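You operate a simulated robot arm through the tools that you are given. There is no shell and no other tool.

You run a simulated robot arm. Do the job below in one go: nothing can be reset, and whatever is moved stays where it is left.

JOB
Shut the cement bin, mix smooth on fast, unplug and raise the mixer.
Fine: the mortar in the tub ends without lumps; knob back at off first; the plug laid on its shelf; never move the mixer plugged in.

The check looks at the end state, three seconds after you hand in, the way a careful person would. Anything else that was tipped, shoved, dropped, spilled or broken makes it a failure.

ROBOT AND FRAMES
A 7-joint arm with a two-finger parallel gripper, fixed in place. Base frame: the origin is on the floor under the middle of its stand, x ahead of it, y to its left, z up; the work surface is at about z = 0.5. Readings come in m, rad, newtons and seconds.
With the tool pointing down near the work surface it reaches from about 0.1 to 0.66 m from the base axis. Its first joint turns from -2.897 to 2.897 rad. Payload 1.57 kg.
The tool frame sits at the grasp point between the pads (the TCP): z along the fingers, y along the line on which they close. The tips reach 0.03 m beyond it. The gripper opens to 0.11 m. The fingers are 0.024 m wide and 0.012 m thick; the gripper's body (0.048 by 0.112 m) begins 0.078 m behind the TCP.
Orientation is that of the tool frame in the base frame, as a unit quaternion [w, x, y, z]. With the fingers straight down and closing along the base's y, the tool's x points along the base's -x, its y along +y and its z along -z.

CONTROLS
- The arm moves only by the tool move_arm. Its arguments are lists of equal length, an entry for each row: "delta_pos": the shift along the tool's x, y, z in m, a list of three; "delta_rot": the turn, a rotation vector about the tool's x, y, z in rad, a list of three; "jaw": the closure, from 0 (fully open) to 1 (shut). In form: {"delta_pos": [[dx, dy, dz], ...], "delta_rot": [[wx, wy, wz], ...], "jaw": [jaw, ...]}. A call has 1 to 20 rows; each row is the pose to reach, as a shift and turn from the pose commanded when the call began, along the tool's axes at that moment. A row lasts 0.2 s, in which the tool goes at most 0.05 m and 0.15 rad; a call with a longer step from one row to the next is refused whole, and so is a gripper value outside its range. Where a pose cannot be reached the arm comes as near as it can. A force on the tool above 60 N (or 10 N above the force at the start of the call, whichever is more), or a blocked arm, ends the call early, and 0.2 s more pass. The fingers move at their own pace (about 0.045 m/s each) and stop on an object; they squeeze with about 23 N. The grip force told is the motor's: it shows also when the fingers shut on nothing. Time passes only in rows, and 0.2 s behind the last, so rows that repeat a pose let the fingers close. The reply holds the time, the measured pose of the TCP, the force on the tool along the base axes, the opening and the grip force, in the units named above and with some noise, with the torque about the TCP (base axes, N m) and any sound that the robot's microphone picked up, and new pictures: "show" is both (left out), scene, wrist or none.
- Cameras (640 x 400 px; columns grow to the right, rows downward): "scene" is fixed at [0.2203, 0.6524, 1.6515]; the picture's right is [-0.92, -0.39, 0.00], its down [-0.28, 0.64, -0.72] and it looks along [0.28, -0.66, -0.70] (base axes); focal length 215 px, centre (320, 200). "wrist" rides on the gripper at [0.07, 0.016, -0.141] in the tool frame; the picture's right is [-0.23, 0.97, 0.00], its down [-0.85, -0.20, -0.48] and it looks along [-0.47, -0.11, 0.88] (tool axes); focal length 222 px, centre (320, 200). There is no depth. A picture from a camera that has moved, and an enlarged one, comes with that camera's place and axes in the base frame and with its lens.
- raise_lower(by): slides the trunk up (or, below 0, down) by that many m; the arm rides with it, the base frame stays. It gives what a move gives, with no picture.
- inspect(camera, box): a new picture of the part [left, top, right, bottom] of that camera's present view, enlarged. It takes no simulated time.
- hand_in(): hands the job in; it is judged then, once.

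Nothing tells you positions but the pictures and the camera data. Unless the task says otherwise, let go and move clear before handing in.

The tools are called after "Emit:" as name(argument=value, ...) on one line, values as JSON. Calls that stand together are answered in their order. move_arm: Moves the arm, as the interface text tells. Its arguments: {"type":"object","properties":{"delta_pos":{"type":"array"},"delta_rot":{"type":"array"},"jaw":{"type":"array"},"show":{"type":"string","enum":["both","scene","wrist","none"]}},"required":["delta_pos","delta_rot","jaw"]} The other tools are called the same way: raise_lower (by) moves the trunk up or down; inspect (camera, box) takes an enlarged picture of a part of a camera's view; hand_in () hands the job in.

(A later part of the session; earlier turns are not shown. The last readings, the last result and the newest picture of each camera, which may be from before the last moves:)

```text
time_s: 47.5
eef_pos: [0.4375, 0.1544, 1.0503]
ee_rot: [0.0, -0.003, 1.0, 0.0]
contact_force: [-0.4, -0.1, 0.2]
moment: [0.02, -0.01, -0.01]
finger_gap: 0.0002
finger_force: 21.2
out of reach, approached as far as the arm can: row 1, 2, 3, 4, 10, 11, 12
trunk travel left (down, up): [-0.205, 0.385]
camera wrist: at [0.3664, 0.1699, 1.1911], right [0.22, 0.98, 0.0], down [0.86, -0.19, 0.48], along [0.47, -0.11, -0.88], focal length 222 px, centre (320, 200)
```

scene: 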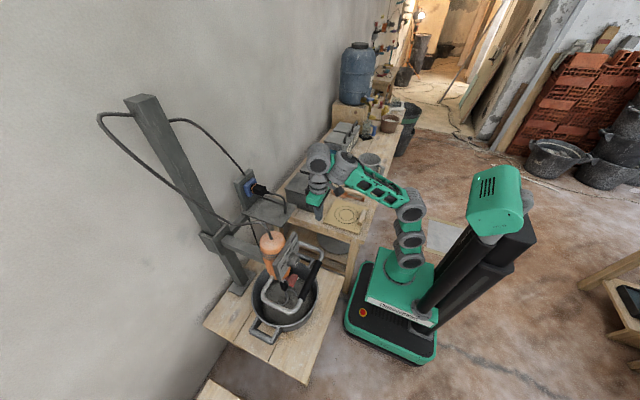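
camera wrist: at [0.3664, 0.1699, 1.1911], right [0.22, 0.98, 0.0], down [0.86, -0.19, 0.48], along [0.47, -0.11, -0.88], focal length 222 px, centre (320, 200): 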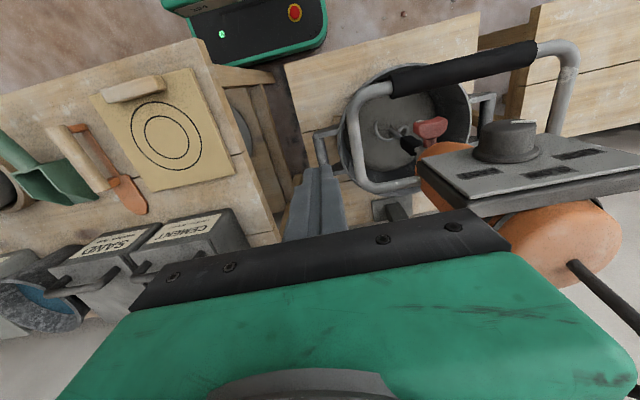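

Tool-down posture is restored, and the wrist camera has a close view of the knob, handle and tub. I'll zoom in for accurate positions.

Emit:
inspect(camera="wrist", box=[420, 90, 640, 240])

Emit:
inspect(camera="wrist", box=[330, 60, 490, 200])

Emit:
inspect(camera="wrist", box=[320, 20, 640, 220])

```text
2.67 times, centred on (530, 165) of wrist
camera zoom: at [0.3664, 0.1699, 1.1911], right [0.22, 0.98, 0.0], down [0.86, -0.19, 0.48], along [0.47, -0.11, -0.88], focal length 592 px, centre (-240, 293)
```

zoom: 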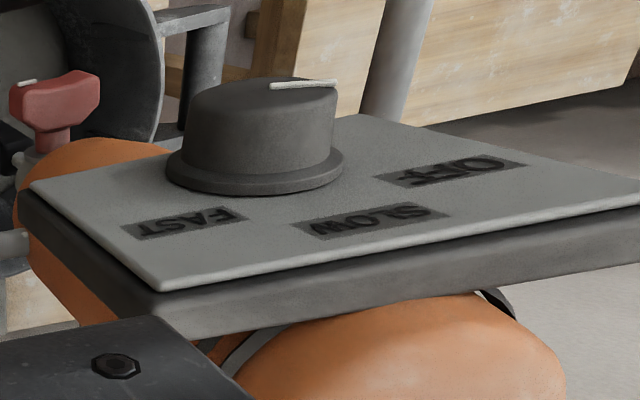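

```text
2.86 times, centred on (410, 130) of wrist
camera zoom: at [0.3664, 0.1699, 1.1911], right [0.22, 0.98, 0.0], down [0.86, -0.19, 0.48], along [0.47, -0.11, -0.88], focal length 635 px, centre (63, 400)
```

zoom: 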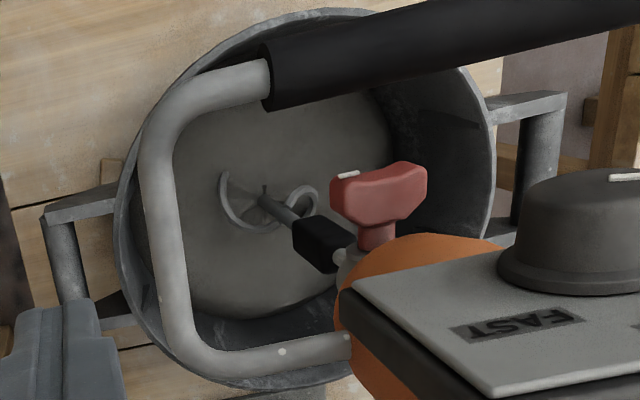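

```text
2.00 times, centred on (480, 120) of wrist
camera zoom: at [0.3664, 0.1699, 1.1911], right [0.22, 0.98, 0.0], down [0.86, -0.19, 0.48], along [0.47, -0.11, -0.88], focal length 444 px, centre (0, 360)
```

zoom: 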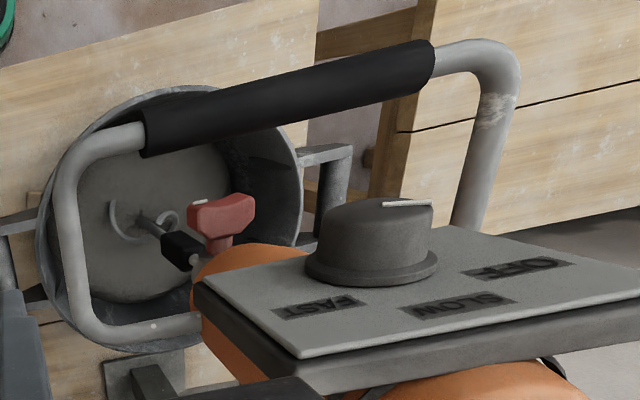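

I now put the knob axis at y = 0.333, z = 0.980, with the knob running from x = 0.443 to the panel at x = 0.469. I'll raise the trunk so the arm can reach over the mixer, then test the wrench swing in free air above it with the jaws open.

Emit:
raise_lower(by=0.25)

Emit:
move_arm(delta_pos=[[0, 0.04, 0.01], [0, 0.08, 0.02], [0, 0.12, 0.03], [-0.002, 0.16, 0.04], [-0.0035, 0.185, 0.05], [-0.0035, 0.185, 0.06]], delta_rot=[[0.05, 0, 0], [0.1, 0, 0], [0.15, 0, 0], [0.2, 0, 0], [0.2618, 0, 0], [0.2618, 0, 0]], jaw=[0, 0, 0, 0, 0, 0], show="scene")

```text
time_s: 50.1
eef_pos: [0.437, 0.1529, 1.3009]
ee_rot: [0.0, -0.002, 1.0, -0.001]
contact_force: [0.4, 0.0, -0.1]
moment: [0.06, 0.0, -0.01]
finger_gap: 0.0005
finger_force: 21.5
trunk travel left (down, up): [-0.455, 0.135]
```

```text
time_s: 51.5
eef_pos: [0.4144, 0.2967, 1.2018]
ee_rot: [0.001, -0.002, 0.991, -0.131]
contact_force: [0.7, 0.3, -0.8]
moment: [0.04, -0.02, 0.0]
finger_gap: 0.11
finger_force: 0.2
out of reach, approached as far as the arm can: row 1, 2, 3, 4, 5, 6
trunk travel left (down, up): [-0.455, 0.135]
```

scene: 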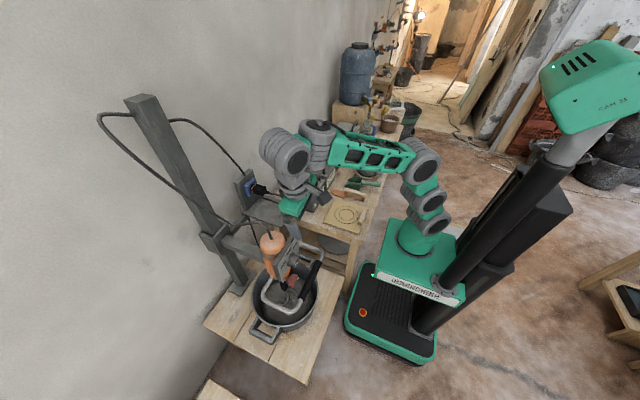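

Orientation holds, but at that height it's at full stretch. I'll lift the trunk a bit more and bring the hand down to 11 cm above the knob along the leaning tool axis.

Emit:
raise_lower(by=0.1)

Emit:
move_arm(delta_pos=[[-0.0044, 0.0197, 0.0316], [-0.0089, 0.0394, 0.0632], [-0.0133, 0.0591, 0.0948], [-0.0177, 0.0787, 0.1263], [-0.0222, 0.0984, 0.1579], [-0.0266, 0.1181, 0.1895], [-0.0266, 0.1181, 0.1895]], delta_rot=[[0, 0, 0], [0, 0, 0], [0, 0, 0], [0, 0, 0], [0, 0, 0], [0, 0, 0], [0, 0, 0]], jaw=[0, 0, 0, 0, 0, 0, 0])

```text
time_s: 52.8
eef_pos: [0.4145, 0.2962, 1.3022]
ee_rot: [0.0, -0.001, 0.991, -0.132]
contact_force: [-1.0, -0.4, 0.9]
moment: [0.02, 0.0, 0.0]
finger_gap: 0.1102
finger_force: 0.1
trunk travel left (down, up): [-0.555, 0.035]
```

```text
time_s: 54.4
eef_pos: [0.4402, 0.3614, 1.0906]
ee_rot: [0.0, -0.002, 0.991, -0.13]
contact_force: [-0.8, 0.4, -0.1]
moment: [-0.04, 0.02, -0.02]
finger_gap: 0.1099
finger_force: 0.1
trunk travel left (down, up): [-0.555, 0.035]
camera wrist: at [0.3699, 0.4146, 1.2216], right [0.22, 0.94, -0.25], down [0.86, -0.07, 0.51], along [0.47, -0.33, -0.82], focal length 222 px, centre (320, 200)
```

scene: 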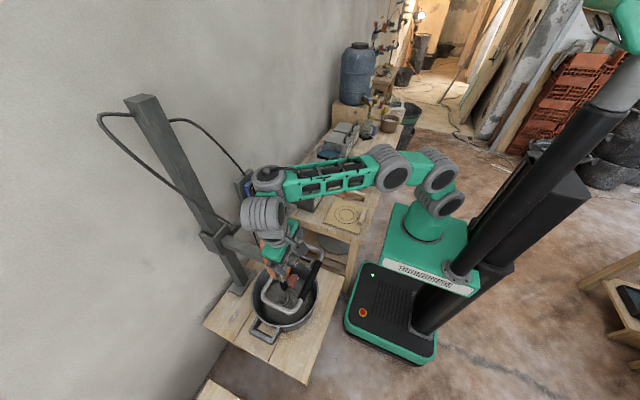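
wrist: 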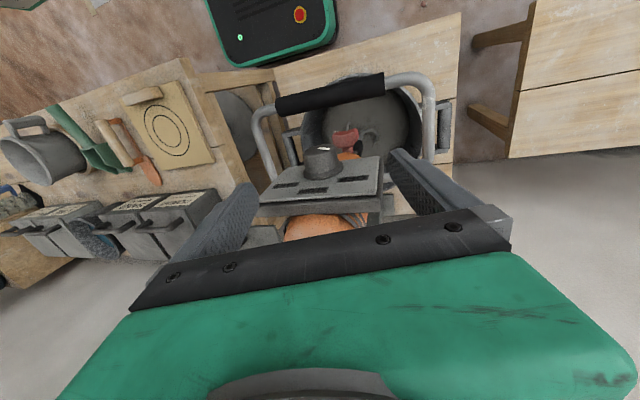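

Good: the knob sits centrally between the open fingers in the wrist view. I'll zoom to check alignment exactly.

Emit:
inspect(camera="wrist", box=[260, 120, 380, 220])

Emit:
inspect(camera="scene", box=[240, 220, 340, 290])

```text
4.00 times, centred on (320, 170) of wrist
camera zoom: at [0.3699, 0.4146, 1.2216], right [0.22, 0.94, -0.25], down [0.86, -0.07, 0.51], along [0.47, -0.33, -0.82], focal length 888 px, centre (320, 320)
```

zoom: 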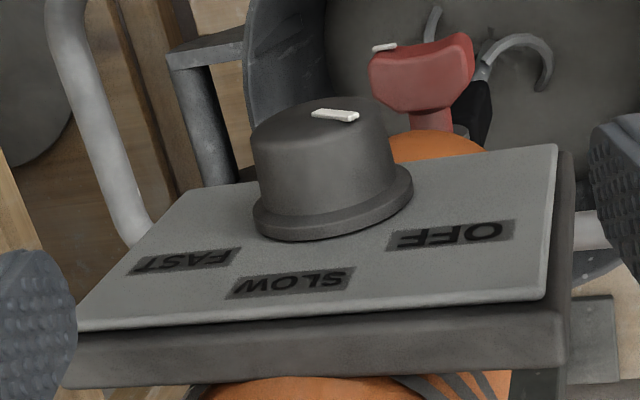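

```text
5.71 times, centred on (290, 255) of scene
camera zoom: at [0.2203, 0.6524, 1.6515], right [-0.92, -0.39, 0.0], down [-0.28, 0.64, -0.72], along [0.28, -0.66, -0.7], focal length 1229 px, centre (491, -114)
```

zoom: 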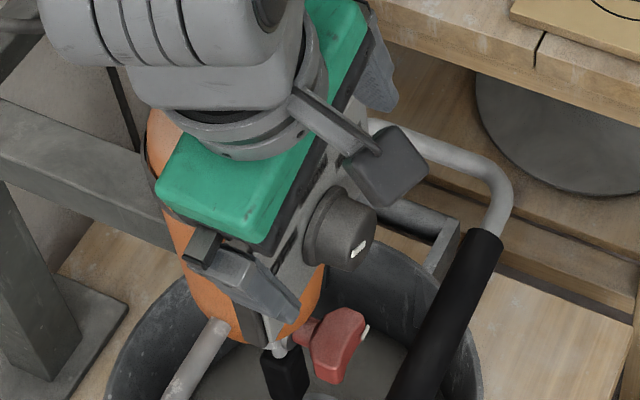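

Lateral alignment is within about a millimetre. I'll come down along the tool axis so that the fingers straddle the knob, without closing yet.

Emit:
move_arm(delta_pos=[[0, 0, 0.03], [0, 0.0005, 0.06], [-0.0003, 0.001, 0.09], [-0.0006, 0.0012, 0.114]], delta_rot=[[0, 0, 0], [0, 0, 0], [0, 0, 0], [0, 0, 0]], jaw=[0, 0, 0, 0], show="none")

Emit:
inspect(camera="wrist", box=[200, 80, 440, 230])

Emit:
inspect(camera="scene", box=[250, 225, 330, 285])

```text
time_s: 55.4
eef_pos: [0.4436, 0.3335, 0.9791]
ee_rot: [-0.003, -0.001, 0.991, -0.133]
contact_force: [-0.5, 0.6, -0.3]
moment: [0.01, 0.02, -0.03]
finger_gap: 0.1098
finger_force: 0.1
trunk travel left (down, up): [-0.555, 0.035]
```

```text
2.67 times, centred on (320, 155) of wrist
camera zoom: at [0.3723, 0.3876, 1.1104], right [0.23, 0.94, -0.26], down [0.86, -0.07, 0.51], along [0.46, -0.34, -0.82], focal length 592 px, centre (320, 320)
```

zoom: 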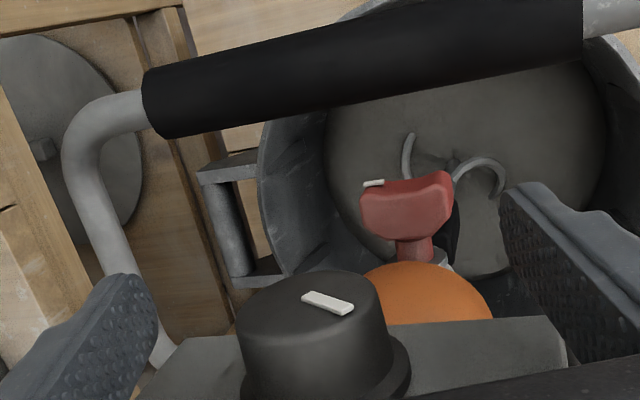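

```text
6.67 times, centred on (290, 255) of scene
camera zoom: at [0.2203, 0.6524, 1.6515], right [-0.92, -0.39, 0.0], down [-0.28, 0.64, -0.72], along [0.28, -0.66, -0.7], focal length 1434 px, centre (520, -167)
```

zoom: 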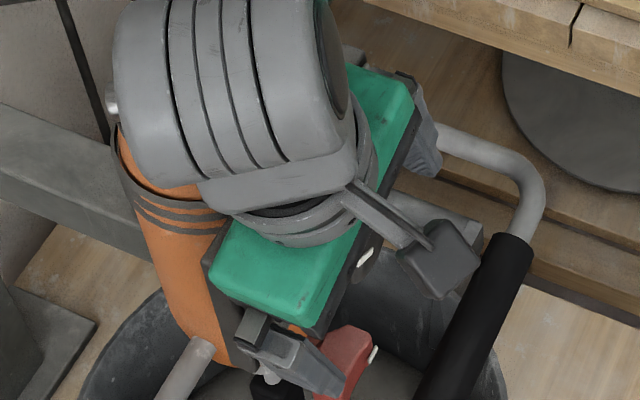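

I'm straddling the knob. I'll shift 3 mm back from the panel and then close the fingers on it.

Emit:
move_arm(delta_pos=[[0.003, 0, 0], [0.003, 0, 0], [0.003, 0, 0], [0.003, 0, 0], [0.003, 0, 0], [0.003, 0, 0]], delta_rot=[[0, 0, 0], [0, 0, 0], [0, 0, 0], [0, 0, 0], [0, 0, 0], [0, 0, 0]], jaw=[0.2, 0.5, 0.8, 1, 1, 1], show="none")

Emit:
inspect(camera="wrist", box=[200, 80, 440, 230])

```text
time_s: 56.8
eef_pos: [0.4395, 0.3302, 0.9804]
ee_rot: [-0.002, -0.001, 0.991, -0.133]
contact_force: [-3.9, -31.0, 7.8]
moment: [-0.06, -0.12, -0.58]
finger_gap: 0.0397
finger_force: 28.1
trunk travel left (down, up): [-0.555, 0.035]
```

```text
2.67 times, centred on (320, 155) of wrist
camera zoom: at [0.3694, 0.3839, 1.1119], right [0.23, 0.94, -0.26], down [0.86, -0.07, 0.51], along [0.46, -0.34, -0.82], focal length 592 px, centre (320, 320)
```

zoom: 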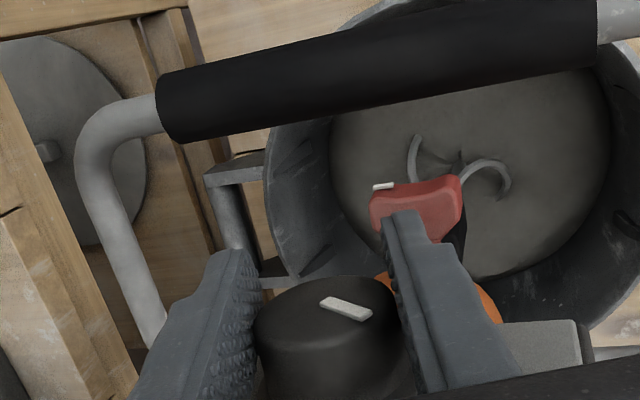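

I have a firm grip on the knob (gap 3.97 cm); the side force shows that the knob centre is about 3 mm nearer y = 0.330. I'll re-centre to relieve the force, then begin turning clockwise in small steps.

Emit:
move_arm(delta_pos=[[0, -0.0035, 0], [0, -0.0035, 0]], delta_rot=[[0, 0, 0], [0, 0, 0]], jaw=[1, 1], show="none")

Emit:
move_arm(delta_pos=[[0, 0, 0], [0, 0, 0], [0, 0, 0]], delta_rot=[[-0.1, 0, 0], [-0.2, 0, 0], [-0.3, 0, 0]], jaw=[1, 1, 1], show="none")

Emit:
inspect(camera="wrist", box=[200, 80, 440, 230])

```text
time_s: 57.4
eef_pos: [0.4392, 0.3308, 0.9815]
ee_rot: [-0.003, -0.003, 0.991, -0.132]
contact_force: [-0.2, -20.3, -5.2]
moment: [-0.04, 0.46, -0.33]
finger_gap: 0.0391
finger_force: 44.7
trunk travel left (down, up): [-0.555, 0.035]
```

```text
time_s: 57.8
eef_pos: [0.4397, 0.3307, 0.9856]
ee_rot: [-0.011, -0.001, 0.993, -0.114]
contact_force: [-17.1, -31.0, -3.2]
moment: [0.27, -1.25, -0.43]
finger_gap: 0.0397
finger_force: 44.6
out of reach, approached as far as the arm can: row 1
trunk travel left (down, up): [-0.555, 0.035]
stopped in row 1: the force on the tool passed its limit at 81 N (the readings are from after the stop); the commanded pose is now the measured one
```

```text
2.67 times, centred on (320, 155) of wrist
camera zoom: at [0.3726, 0.3789, 1.1212], right [0.22, 0.95, -0.23], down [0.87, -0.09, 0.49], along [0.45, -0.31, -0.84], focal length 592 px, centre (320, 320)
```

zoom: 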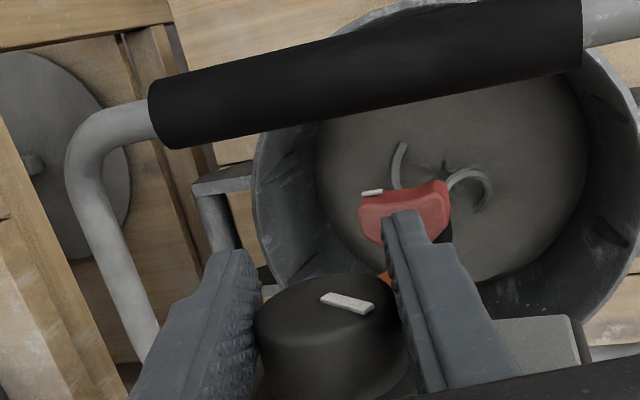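

The swing isn't reachable in this posture, and it pushed against the knob. I'll release at once and check that nothing on the mixer has shifted.

Emit:
move_arm(delta_pos=[[0, 0, 0], [0, 0, 0], [0, 0, 0], [0, 0, 0], [0, 0, 0]], delta_rot=[[0, 0, 0], [0, 0, 0], [0, 0, 0], [0, 0, 0], [0, 0, 0]], jaw=[0.4, 0, 0, 0, 0], show="none")

Emit:
inspect(camera="wrist", box=[200, 80, 440, 230])

Emit:
inspect(camera="scene", box=[190, 210, 290, 290])

```text
time_s: 59.0
eef_pos: [0.4432, 0.3353, 0.988]
ee_rot: [-0.01, -0.001, 0.994, -0.11]
contact_force: [-0.4, 0.0, -1.0]
moment: [0.01, 0.02, 0.0]
finger_gap: 0.11
finger_force: 0.2
trunk travel left (down, up): [-0.555, 0.035]
```

```text
2.67 times, centred on (320, 155) of wrist
camera zoom: at [0.3743, 0.3825, 1.123], right [0.22, 0.95, -0.22], down [0.86, -0.09, 0.49], along [0.45, -0.3, -0.84], focal length 592 px, centre (320, 320)
```

zoom: 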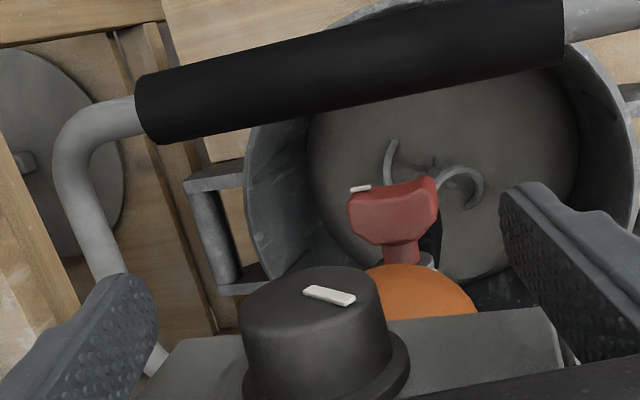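

```text
5.00 times, centred on (240, 250) of scene
camera zoom: at [0.2203, 0.6524, 1.6515], right [-0.92, -0.39, 0.0], down [-0.28, 0.64, -0.72], along [0.28, -0.66, -0.7], focal length 1076 px, centre (720, -50)
```

zoom: 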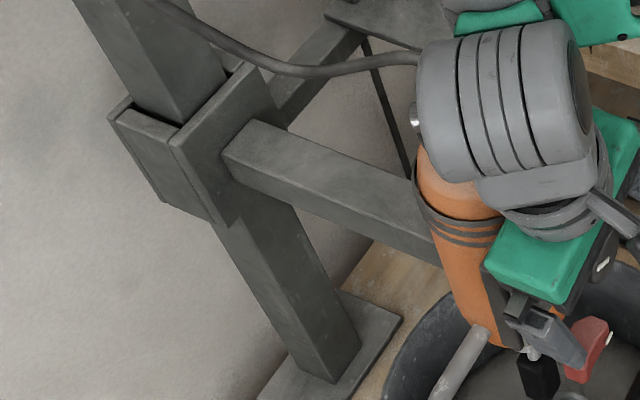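

The mixer has not moved (its sleeve is at the same pixels as before). The trouble is that with the forearm level, the downward tool is at a wrist singularity. I'll retreat, return to the nominal posture, and lower the trunk so that the forearm slopes upward.

Emit:
move_arm(delta_pos=[[0.002, 0, -0.03], [0.002, 0, -0.06], [0.002, 0, -0.09], [0.002, 0, -0.12]], delta_rot=[[0, 0, 0], [0, 0, 0], [0, 0, 0], [0, 0, 0]], jaw=[0, 0, 0, 0], show="none")

```text
time_s: 60.0
eef_pos: [0.4404, 0.3623, 1.105]
ee_rot: [-0.011, -0.001, 0.994, -0.111]
contact_force: [-0.6, -1.0, 0.5]
moment: [-0.01, 0.0, -0.02]
finger_gap: 0.11
finger_force: 0.2
trunk travel left (down, up): [-0.555, 0.035]
```

Emit:
move_arm(delta_pos=[[0.0031, -0.0351, -0.0183], [0.0061, -0.0703, -0.0366], [0.0092, -0.1054, -0.0549], [0.0123, -0.1406, -0.0732], [0.0153, -0.1757, -0.0914], [0.0184, -0.2108, -0.1097], [0.0214, -0.246, -0.128], [0.0245, -0.2811, -0.1463], [0.0245, -0.2811, -0.1463]], delta_rot=[[-0.0278, -0.0028, 0], [-0.0556, -0.0055, 0], [-0.0834, -0.0083, 0], [-0.1113, -0.011, 0], [-0.1391, -0.0138, 0], [-0.1669, -0.0165, 0], [-0.1947, -0.0193, 0], [-0.2225, -0.022, 0], [-0.2225, -0.022, 0]], jaw=[0, 0, 0, 0, 0, 0, 0, 0, 0], show="scene")

```text
time_s: 62.0
eef_pos: [0.4232, 0.1211, 1.3093]
ee_rot: [0.001, 0.0, 1.0, 0.0]
contact_force: [0.0, 0.0, 0.0]
moment: [0.01, 0.01, 0.02]
finger_gap: 0.1098
finger_force: 0.1
trunk travel left (down, up): [-0.555, 0.035]
```

scene: 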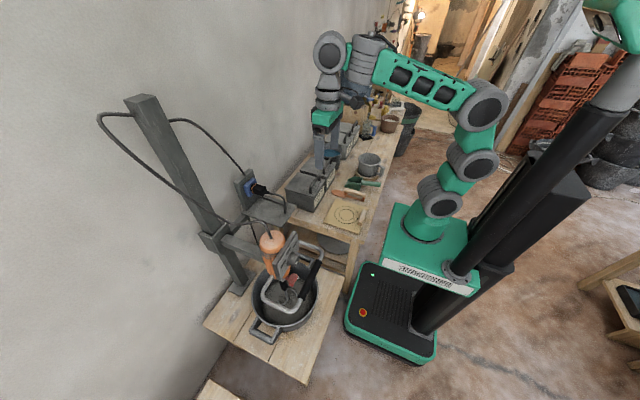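

Nominal posture is back. I'll lower the trunk 0.23 m and then move over to just above the knob with the tool straight down.

Emit:
raise_lower(by=-0.23)

Emit:
move_arm(delta_pos=[[-0.0025, 0.03, 0], [-0.005, 0.06, 0], [-0.0075, 0.09, 0.002], [-0.01, 0.12, 0.005], [-0.0125, 0.15, 0.01], [-0.015, 0.18, 0.014], [-0.0178, 0.2094, 0.018], [-0.0178, 0.2094, 0.018]], delta_rot=[[0, 0, 0], [0, 0, 0], [0, 0, 0], [0, 0, 0], [0, 0, 0], [0, 0, 0], [0, 0, 0], [0, 0, 0]], jaw=[0, 0, 0, 0, 0, 0, 0, 0])

```text
time_s: 64.4
eef_pos: [0.4233, 0.1213, 1.079]
ee_rot: [0.001, -0.001, 1.0, 0.001]
contact_force: [-0.1, -0.3, -1.2]
moment: [0.0, 0.01, 0.03]
finger_gap: 0.1101
finger_force: 0.1
trunk travel left (down, up): [-0.325, 0.265]
```

```text
time_s: 66.2
eef_pos: [0.4397, 0.3319, 1.0632]
ee_rot: [0.001, -0.001, 1.0, 0.001]
contact_force: [-0.3, -0.2, 0.0]
moment: [-0.03, 0.02, 0.0]
finger_gap: 0.1101
finger_force: 0.1
trunk travel left (down, up): [-0.325, 0.265]
camera wrist: at [0.3699, 0.3477, 1.2031], right [0.23, 0.97, 0.0], down [0.85, -0.2, 0.48], along [0.47, -0.11, -0.88], focal length 222 px, centre (320, 200)
```

scene: 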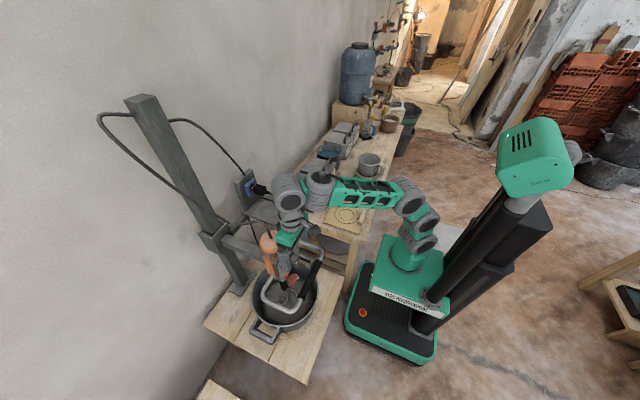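
wrist: 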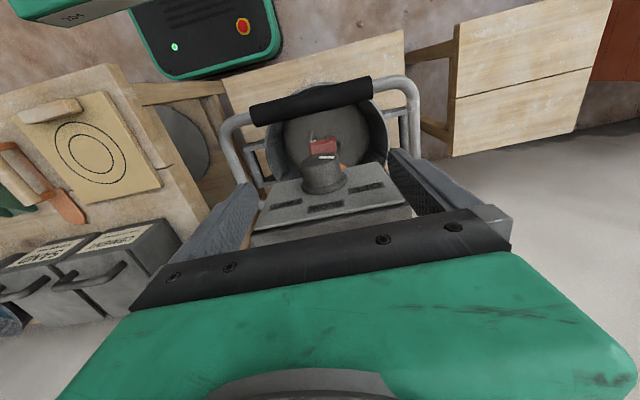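

Reachable with no warnings, and the knob is centred between the fingers. I'll rehearse the wrench swing here in the air, 8 cm above the knob.

Emit:
move_arm(delta_pos=[[0, 0, -0.005], [0, 0, -0.01], [0, 0, -0.01], [0, 0, -0.01], [0, 0, -0.01], [0, 0, -0.01], [0, 0, -0.01]], delta_rot=[[-0.1, 0, 0], [-0.2, 0, 0], [-0.3, 0, 0], [-0.4, 0, 0], [-0.5, 0, 0], [-0.6, 0, 0], [-0.7, 0, 0]], jaw=[0.45, 0.45, 0.45, 0.45, 0.45, 0.45, 0.45], show="scene")

```text
time_s: 67.7
eef_pos: [0.4382, 0.3336, 1.0767]
ee_rot: [0.01, -0.001, 0.959, 0.285]
contact_force: [8.0, 16.0, -18.2]
moment: [-0.92, -0.08, -0.48]
finger_gap: 0.0605
finger_force: 0.0
out of reach, approached as far as the arm can: row 6, 7
trunk travel left (down, up): [-0.325, 0.265]
stopped in row 7: the force on the tool passed its limit at 69 N (the readings are from after the stop); the commanded pose is now the measured one
```

scene: 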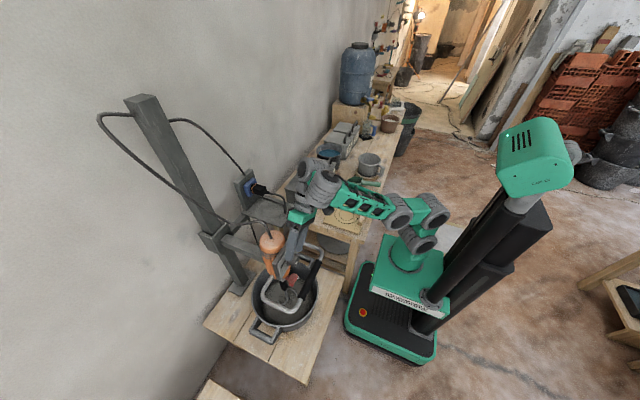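

The swing works to about 30 degrees before the hand meets the arm itself, so I'll ratchet the knob in strokes of about 35 degrees. First I'll swing back and check the other side's limit.

Emit:
move_arm(delta_pos=[[0, 0, 0], [0, 0, 0], [0, 0, 0], [0, 0, 0], [0, 0, 0], [0, 0, 0], [0, 0, 0]], delta_rot=[[0.12, 0, 0], [0.24, 0, 0], [0.36, 0, 0], [0.48, 0, 0], [0.6, 0, 0], [0.7, 0, 0], [0.78, 0, 0]], jaw=[0.45, 0.45, 0.45, 0.45, 0.45, 0.45, 0.45], show="none")

```text
time_s: 69.3
eef_pos: [0.4359, 0.3302, 1.0729]
ee_rot: [0.009, 0.003, 0.995, -0.101]
contact_force: [0.3, 0.4, 0.1]
moment: [0.0, -0.02, 0.04]
finger_gap: 0.0604
finger_force: 0.1
out of reach, approached as far as the arm can: row 7
trunk travel left (down, up): [-0.325, 0.265]
```

The usable swing is about +10 to -30 degrees. I'll open fully, set a +9 degree lean, and descend onto the knob again.

Emit:
move_arm(delta_pos=[[0, 0, 0], [0, 0, 0], [0, 0, 0], [-0.0008, 0.0047, 0.0228], [-0.0017, 0.0094, 0.0456], [-0.0026, 0.0141, 0.0683], [-0.0034, 0.0188, 0.0911], [-0.0034, 0.0188, 0.0911]], delta_rot=[[-0.02, 0.008, 0], [-0.045, 0.0174, 0], [-0.045, 0.0174, 0], [-0.045, 0.0174, 0], [-0.045, 0.0174, 0], [-0.045, 0.0174, 0], [-0.045, 0.0174, 0], [-0.045, 0.0174, 0]], jaw=[0, 0, 0, 0, 0, 0, 0, 0], show="none")

Emit:
inspect(camera="wrist", box=[200, 80, 440, 230])

Emit:
inspect(camera="scene", box=[250, 220, 330, 290])

```text
time_s: 71.1
eef_pos: [0.4393, 0.331, 0.9788]
ee_rot: [0.001, 0.004, 0.997, -0.079]
contact_force: [-1.2, -0.7, -0.7]
moment: [0.04, 0.01, -0.01]
finger_gap: 0.1102
finger_force: 0.1
trunk travel left (down, up): [-0.325, 0.265]
```

```text
2.67 times, centred on (320, 155) of wrist
camera zoom: at [0.3687, 0.3696, 1.1152], right [0.23, 0.96, -0.15], down [0.85, -0.13, 0.5], along [0.47, -0.25, -0.85], focal length 592 px, centre (320, 320)
```

zoom: 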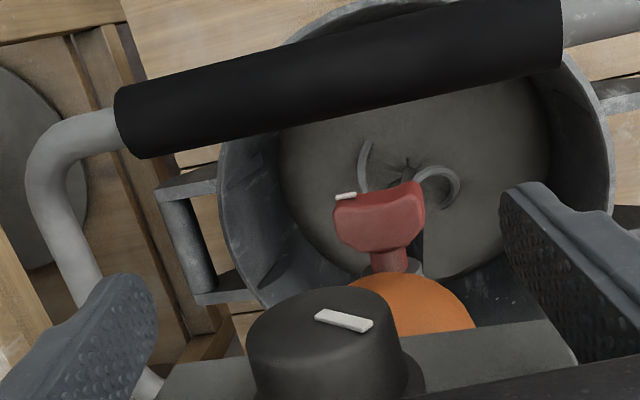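

```text
5.71 times, centred on (290, 255) of scene
camera zoom: at [0.2203, 0.6524, 1.6515], right [-0.92, -0.39, 0.0], down [-0.28, 0.64, -0.72], along [0.28, -0.66, -0.7], focal length 1229 px, centre (491, -114)
```

zoom: 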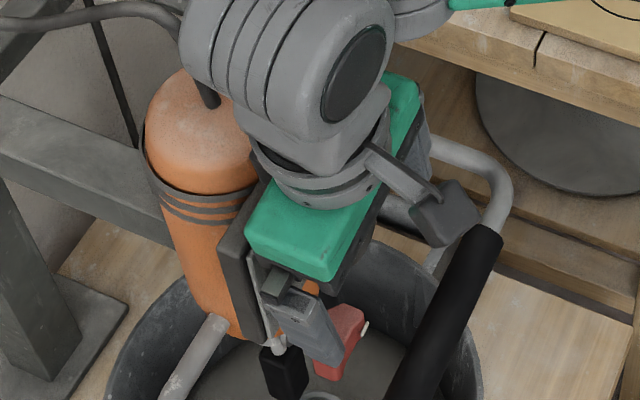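

The knob is centred laterally to under a millimetre. Closing on it now.

Emit:
move_arm(delta_pos=[[0, 0, 0], [0, 0, 0], [0, 0, 0], [0, 0, 0], [0, 0, 0], [0, 0, 0]], delta_rot=[[0, 0, 0], [0, 0, 0], [0, 0, 0], [0, 0, 0], [0, 0, 0], [0, 0, 0]], jaw=[0.4, 0.8, 1, 1, 1, 1], show="none")

```text
time_s: 72.5
eef_pos: [0.4386, 0.3292, 0.9792]
ee_rot: [0.001, 0.003, 0.997, -0.078]
contact_force: [-1.5, -13.7, -0.6]
moment: [0.08, -0.06, -0.24]
finger_gap: 0.0391
finger_force: 29.1
trunk travel left (down, up): [-0.325, 0.265]
```

Emit:
move_arm(delta_pos=[[0, -0.002, 0], [0, -0.003, 0]], delta_rot=[[0, 0, 0], [0, 0, 0]], jaw=[1, 1], show="none")

```text
time_s: 73.1
eef_pos: [0.4392, 0.3292, 0.9793]
ee_rot: [0.002, 0.001, 0.997, -0.077]
contact_force: [1.9, 4.7, 4.4]
moment: [-0.02, 0.16, -0.41]
finger_gap: 0.0391
finger_force: 44.7
trunk travel left (down, up): [-0.325, 0.265]
```

Centred: the side force is nearly zero. I'll turn the first few degrees and watch the forces.

Emit:
move_arm(delta_pos=[[0, 0, 0], [0, 0, 0], [0, 0, 0]], delta_rot=[[-0.07, 0, 0], [-0.14, 0, 0], [-0.2, 0, 0]], jaw=[1, 1, 1], show="none")

Emit:
inspect(camera="wrist", box=[200, 80, 440, 230])

```text
time_s: 73.9
eef_pos: [0.439, 0.3298, 0.9792]
ee_rot: [0.0, 0.001, 1.0, 0.022]
contact_force: [-5.7, 16.1, 1.6]
moment: [-0.08, 0.96, 0.31]
finger_gap: 0.0389
finger_force: 44.3
trunk travel left (down, up): [-0.325, 0.265]
```

```text
2.67 times, centred on (320, 155) of wrist
camera zoom: at [0.3683, 0.3406, 1.1198], right [0.23, 0.97, 0.04], down [0.85, -0.22, 0.47], along [0.47, -0.07, -0.88], focal length 592 px, centre (320, 320)
```

zoom: 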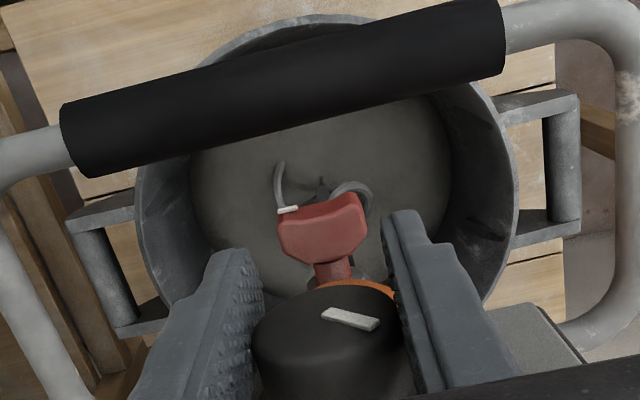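

The knob turns with the fingers (the white mark keeps its place between them). I'll continue the stroke, with a small sideways correction to follow the true knob centre.

Emit:
move_arm(delta_pos=[[0, 0.0015, 0], [0, 0.002, -0.0001], [0, 0.0025, -0.0002], [0, 0.003, -0.0004], [0, 0.0036, -0.0005]], delta_rot=[[-0.09, 0, 0], [-0.18, 0, 0], [-0.27, 0, 0], [-0.36, 0, 0], [-0.45, 0, 0]], jaw=[1, 1, 1, 1, 1], show="none")

Emit:
inspect(camera="wrist", box=[200, 80, 440, 230])

Emit:
inspect(camera="scene", box=[250, 220, 330, 290])

```text
time_s: 75.1
eef_pos: [0.4394, 0.3296, 0.9804]
ee_rot: [0.002, 0.004, 0.97, 0.244]
contact_force: [-15.7, -10.9, 2.1]
moment: [-2.77, -1.53, -0.4]
finger_gap: 0.0393
finger_force: 44.8
trunk travel left (down, up): [-0.325, 0.265]
```

```text
2.67 times, centred on (320, 155) of wrist
camera zoom: at [0.3679, 0.2773, 1.1117], right [0.23, 0.86, 0.46], down [0.85, -0.41, 0.33], along [0.47, 0.32, -0.82], focal length 592 px, centre (320, 320)
```

zoom: 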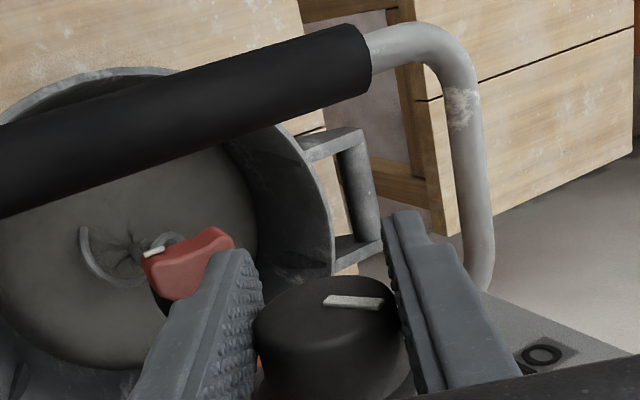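

```text
5.71 times, centred on (290, 255) of scene
camera zoom: at [0.2203, 0.6524, 1.6515], right [-0.92, -0.39, 0.0], down [-0.28, 0.64, -0.72], along [0.28, -0.66, -0.7], focal length 1229 px, centre (491, -114)
```

zoom: 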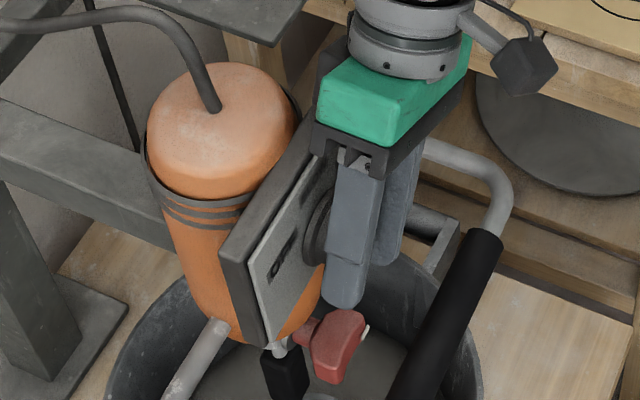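

The stroke reached -28 degrees with some slip and a noticeable resisting torque. I'll open the fingers and see whether the knob stays where it is or springs back.

Emit:
move_arm(delta_pos=[[0, 0, 0], [0, 0, 0], [0, 0, 0], [0, 0, 0], [0, 0, 0]], delta_rot=[[0, 0, 0], [0, 0, 0], [0, 0, 0], [0, 0, 0], [0, 0, 0]], jaw=[0.5, 0.2, 0, 0, 0], show="none")

Emit:
inspect(camera="wrist", box=[200, 80, 440, 230])

Emit:
inspect(camera="scene", box=[270, 235, 330, 275])

```text
time_s: 76.3
eef_pos: [0.4415, 0.332, 0.9793]
ee_rot: [0.002, 0.002, 0.969, 0.245]
contact_force: [4.4, 3.4, 10.8]
moment: [-0.79, -0.1, 0.35]
finger_gap: 0.1102
finger_force: 0.0
trunk travel left (down, up): [-0.325, 0.265]
```

```text
2.67 times, centred on (320, 155) of wrist
camera zoom: at [0.3689, 0.2795, 1.1116], right [0.23, 0.86, 0.46], down [0.85, -0.41, 0.33], along [0.47, 0.32, -0.82], focal length 592 px, centre (320, 320)
```

zoom: 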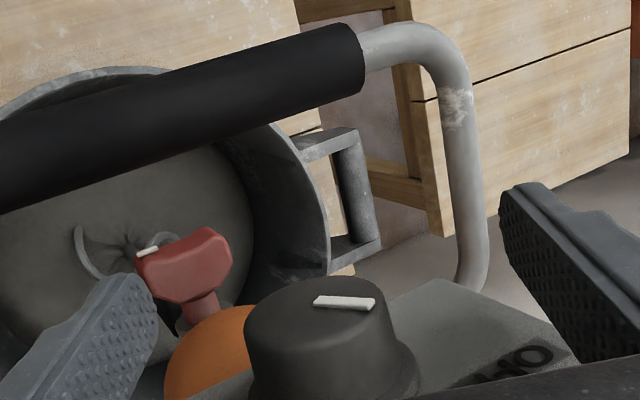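

```text
10.00 times, centred on (300, 255) of scene
camera zoom: at [0.2203, 0.6524, 1.6515], right [-0.92, -0.39, 0.0], down [-0.28, 0.64, -0.72], along [0.28, -0.66, -0.7], focal length 2151 px, centre (520, -350)
```

zoom: 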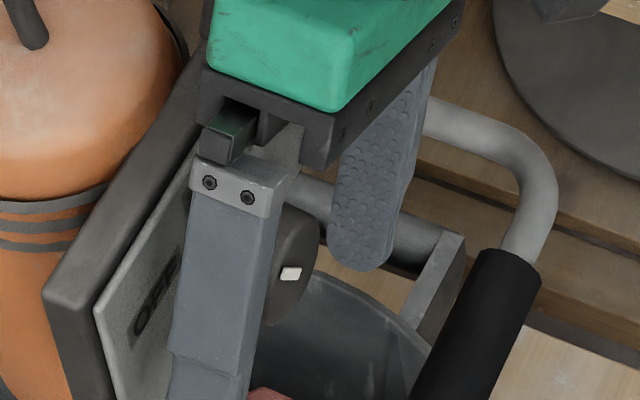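

The knob stayed where I left it (about 20 degrees turned), so there is no spring-back. The fingers only overlapped its end; I'll swing back open, move 4–5 mm closer to the panel for a deeper grip, and use strokes between +10 and -20 degrees.

Emit:
move_arm(delta_pos=[[0, 0, -0.001], [-0.001, 0.0003, -0.002], [-0.002, 0.0006, -0.003], [-0.003, 0.0009, -0.004], [-0.0045, 0.0009, -0.0048], [-0.0045, 0.0009, -0.0048]], delta_rot=[[0.134, 0, 0], [0.268, 0, 0], [0.402, 0, 0], [0.536, 0, 0], [0.67, 0, 0], [0.67, 0, 0]], jaw=[0, 0, 0, 0, 0, 0], show="none")

Emit:
inspect(camera="wrist", box=[200, 80, 440, 230])

```text
time_s: 77.7
eef_pos: [0.445, 0.3295, 0.9847]
ee_rot: [0.001, 0.004, 0.996, -0.089]
contact_force: [-1.0, -0.2, -0.2]
moment: [-0.02, 0.0, -0.03]
finger_gap: 0.11
finger_force: 0.0
trunk travel left (down, up): [-0.325, 0.265]
```

```text
2.67 times, centred on (320, 155) of wrist
camera zoom: at [0.3742, 0.3717, 1.1203], right [0.23, 0.96, -0.17], down [0.85, -0.12, 0.51], along [0.47, -0.27, -0.84], focal length 592 px, centre (320, 320)
```

zoom: 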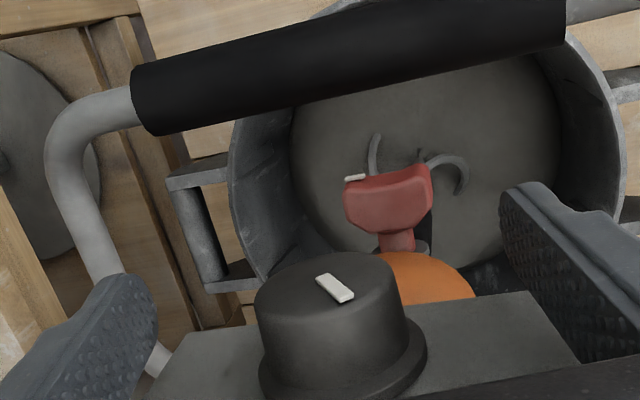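

The knob centre is about 1.4 mm toward +y; I'll correct that, close, and check the force.

Emit:
move_arm(delta_pos=[[0, 0.0014, 0], [0, 0.0014, 0], [0, 0.0014, 0], [0, 0.0014, 0], [0, 0.0014, 0], [0, 0.0014, 0]], delta_rot=[[0, 0, 0], [0, 0, 0], [0, 0, 0], [0, 0, 0], [0, 0, 0], [0, 0, 0]], jaw=[0.3, 0.7, 1, 1, 1, 1], show="none")

```text
time_s: 79.1
eef_pos: [0.4445, 0.3318, 0.984]
ee_rot: [0.0, 0.004, 0.996, -0.088]
contact_force: [-0.5, -2.6, 0.1]
moment: [-0.02, 0.04, -0.05]
finger_gap: 0.0403
finger_force: 29.6
trunk travel left (down, up): [-0.325, 0.265]
```

Well centred now (force under 3 N). Turning 30 degrees clockwise.

Emit:
move_arm(delta_pos=[[0, 0, 0], [0, 0, 0], [0, 0, 0], [0, 0, 0], [0, 0, 0], [0, 0, 0]], delta_rot=[[-0.09, 0, 0], [-0.18, 0, 0], [-0.27, 0, 0], [-0.36, 0, 0], [-0.45, 0, 0], [-0.53, 0, 0]], jaw=[1, 1, 1, 1, 1, 1], show="none")

Emit:
inspect(camera="wrist", box=[200, 80, 440, 230])

```text
time_s: 80.5
eef_pos: [0.4421, 0.3295, 0.9829]
ee_rot: [0.001, 0.004, 0.984, 0.176]
contact_force: [-8.9, -12.8, -5.2]
moment: [0.04, 0.92, 0.03]
finger_gap: 0.04
finger_force: 44.4
trunk travel left (down, up): [-0.325, 0.265]
```

```text
2.67 times, centred on (320, 155) of wrist
camera zoom: at [0.3724, 0.2971, 1.1208], right [0.23, 0.91, 0.34], down [0.85, -0.36, 0.38], along [0.47, 0.2, -0.86], focal length 592 px, centre (320, 320)
```

zoom: 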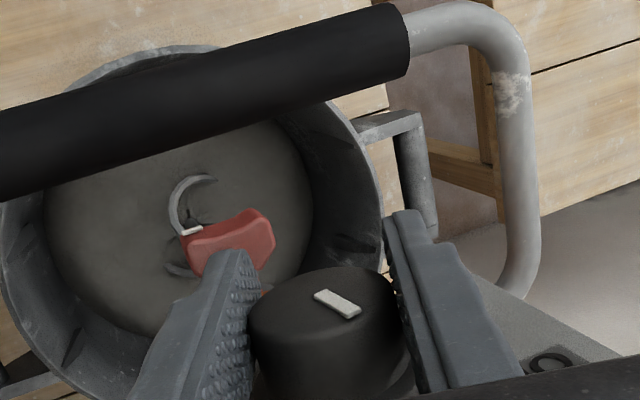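

The pointer is now near SLOW and the paddle has begun to turn. I'll ratchet on: open, swing back, close and turn again, all in one call.

Emit:
move_arm(delta_pos=[[0, 0, 0], [0, 0, 0], [0, 0, 0], [0, 0, 0], [0, 0, 0], [0, 0, 0], [0, 0, 0], [0, 0, 0], [0, 0, 0], [0, 0, 0], [0, 0, 0], [0, 0, 0], [0, 0, 0], [0, 0, 0], [0, 0, 0], [0, 0, 0], [0, 0, 0], [0, 0, 0], [0, 0, 0], [0, 0, 0]], delta_rot=[[0, 0, 0], [0, 0, 0], [0, 0, 0], [0, 0, 0], [0.14, 0, 0], [0.28, 0, 0], [0.42, 0, 0], [0.53, 0, 0], [0.53, 0, 0], [0.53, 0, 0], [0.53, 0, 0], [0.53, 0, 0], [0.53, 0, 0], [0.43, 0, 0], [0.33, 0, 0], [0.23, 0, 0], [0.13, 0, 0], [0.03, 0, 0], [-0.07, 0, 0], [-0.07, 0, 0]], jaw=[0.3, 0, 0, 0, 0, 0, 0, 0, 0.5, 1, 1, 1, 1, 1, 1, 1, 1, 1, 1, 1], show="none")

Emit:
inspect(camera="wrist", box=[200, 80, 440, 230])

```text
time_s: 84.7
eef_pos: [0.4456, 0.3295, 0.984]
ee_rot: [0.001, 0.004, 0.977, 0.212]
contact_force: [0.2, -19.6, 2.0]
moment: [-0.02, -0.15, -0.24]
finger_gap: 0.0404
finger_force: 45.0
out of reach, approached as far as the arm can: row 15, 16
trunk travel left (down, up): [-0.325, 0.265]
```

```text
2.67 times, centred on (320, 155) of wrist
camera zoom: at [0.3739, 0.2871, 1.1183], right [0.23, 0.89, 0.4], down [0.85, -0.39, 0.35], along [0.47, 0.26, -0.84], focal length 592 px, centre (320, 320)
```

zoom: 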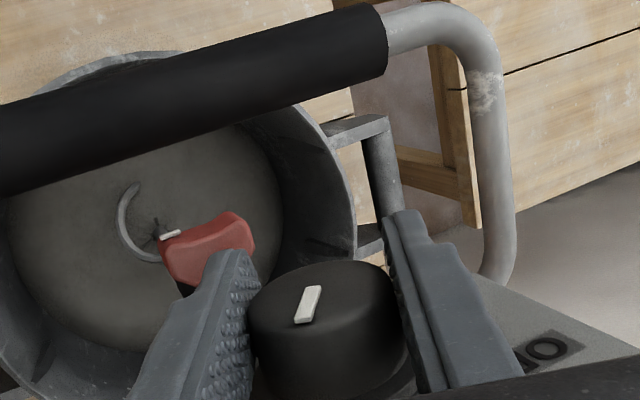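

The pointer is now well past the midpoint between SLOW and FAST. I'll open, swing back, and see where it settles.

Emit:
move_arm(delta_pos=[[0, 0, 0], [0, 0, 0], [0, 0, 0], [0, 0, 0], [0, 0, 0], [0, 0, 0], [0, 0, 0], [0, 0, 0], [0, 0, 0]], delta_rot=[[0, 0, 0], [0, 0, 0], [0, 0, 0], [0, 0, 0], [0.14, 0, 0], [0.28, 0, 0], [0.42, 0, 0], [0.5, 0, 0], [0.5, 0, 0]], jaw=[0.3, 0, 0, 0, 0, 0, 0, 0, 0], show="none")

Emit:
inspect(camera="wrist", box=[200, 80, 440, 230])

Emit:
inspect(camera="scene", box=[250, 240, 330, 310])

```text
time_s: 86.7
eef_pos: [0.4444, 0.3316, 0.9851]
ee_rot: [0.001, 0.004, 0.999, -0.038]
contact_force: [-0.3, 0.7, -0.4]
moment: [-0.05, 0.03, -0.01]
finger_gap: 0.1101
finger_force: 0.1
trunk travel left (down, up): [-0.325, 0.265]
```

```text
2.67 times, centred on (320, 155) of wrist
camera zoom: at [0.3739, 0.359, 1.1232], right [0.23, 0.97, -0.07], down [0.85, -0.17, 0.49], along [0.47, -0.18, -0.87], focal length 592 px, centre (320, 320)
```

zoom: 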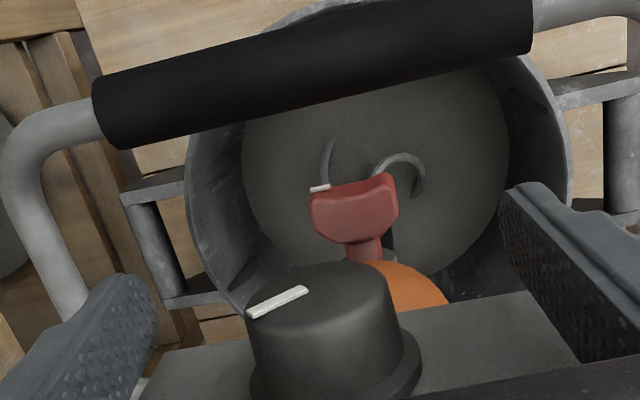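

```text
5.71 times, centred on (290, 275) of scene
camera zoom: at [0.2203, 0.6524, 1.6515], right [-0.92, -0.39, 0.0], down [-0.28, 0.64, -0.72], along [0.28, -0.66, -0.7], focal length 1229 px, centre (491, -229)
```

zoom: 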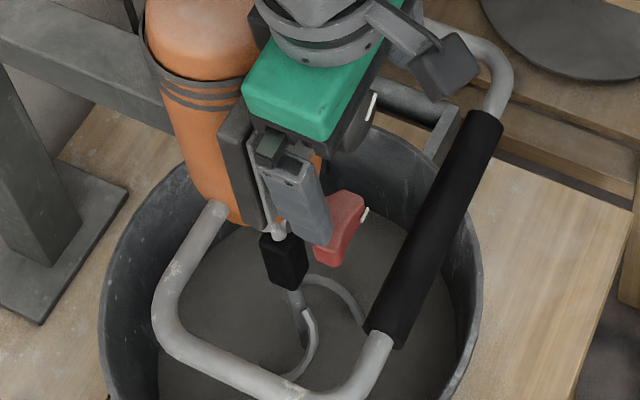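

The pointer snapped to FAST. I'll rise clear of the knob and watch the mortar while it mixes.

Emit:
move_arm(delta_pos=[[0.002, 0, -0.03], [0.002, 0, -0.06], [0.002, 0, -0.08], [0.002, 0, -0.08], [0.002, 0, -0.08]], delta_rot=[[0, 0, 0], [0, 0, 0], [0, 0, 0], [0, 0, 0], [0, 0, 0]], jaw=[0, 0, 0, 0, 0])

Emit:
inspect(camera="scene", box=[250, 260, 330, 330])

Emit:
inspect(camera="wrist", box=[240, 60, 420, 200])

```text
time_s: 87.9
eef_pos: [0.4428, 0.3373, 1.0647]
ee_rot: [0.0, 0.002, 0.999, -0.038]
contact_force: [-0.2, 0.8, -0.1]
moment: [-0.01, 0.01, 0.01]
finger_gap: 0.11
finger_force: 0.1
trunk travel left (down, up): [-0.325, 0.265]
camera wrist: at [0.3727, 0.3648, 1.2037], right [0.23, 0.97, -0.07], down [0.85, -0.17, 0.49], along [0.47, -0.18, -0.87], focal length 222 px, centre (320, 200)
```

scene: 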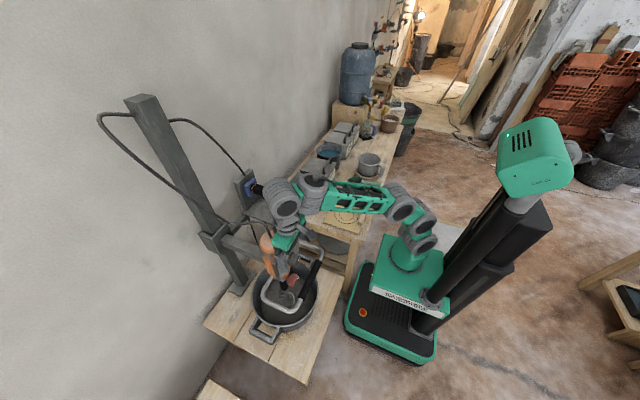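
wrist: 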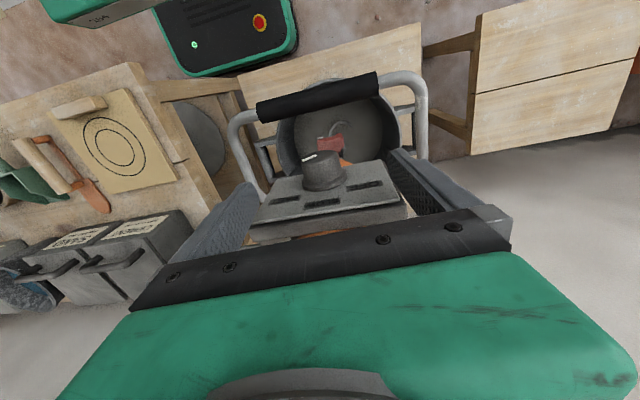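

```text
5.71 times, centred on (290, 295) of scene
camera zoom: at [0.2203, 0.6524, 1.6515], right [-0.92, -0.39, 0.0], down [-0.28, 0.64, -0.72], along [0.28, -0.66, -0.7], focal length 1229 px, centre (491, -343)
```

zoom: 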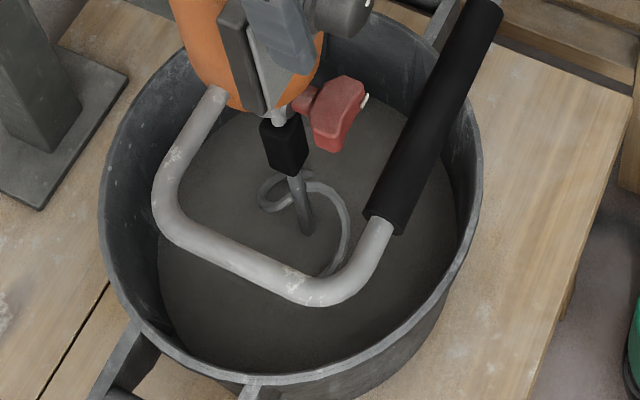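

```text
2.86 times, centred on (330, 130) of wrist
camera zoom: at [0.3727, 0.3648, 1.2037], right [0.23, 0.97, -0.07], down [0.85, -0.17, 0.49], along [0.47, -0.18, -0.87], focal length 635 px, centre (291, 400)
```

zoom: 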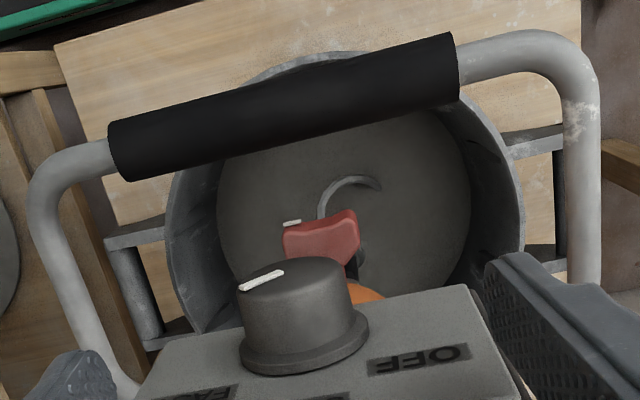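

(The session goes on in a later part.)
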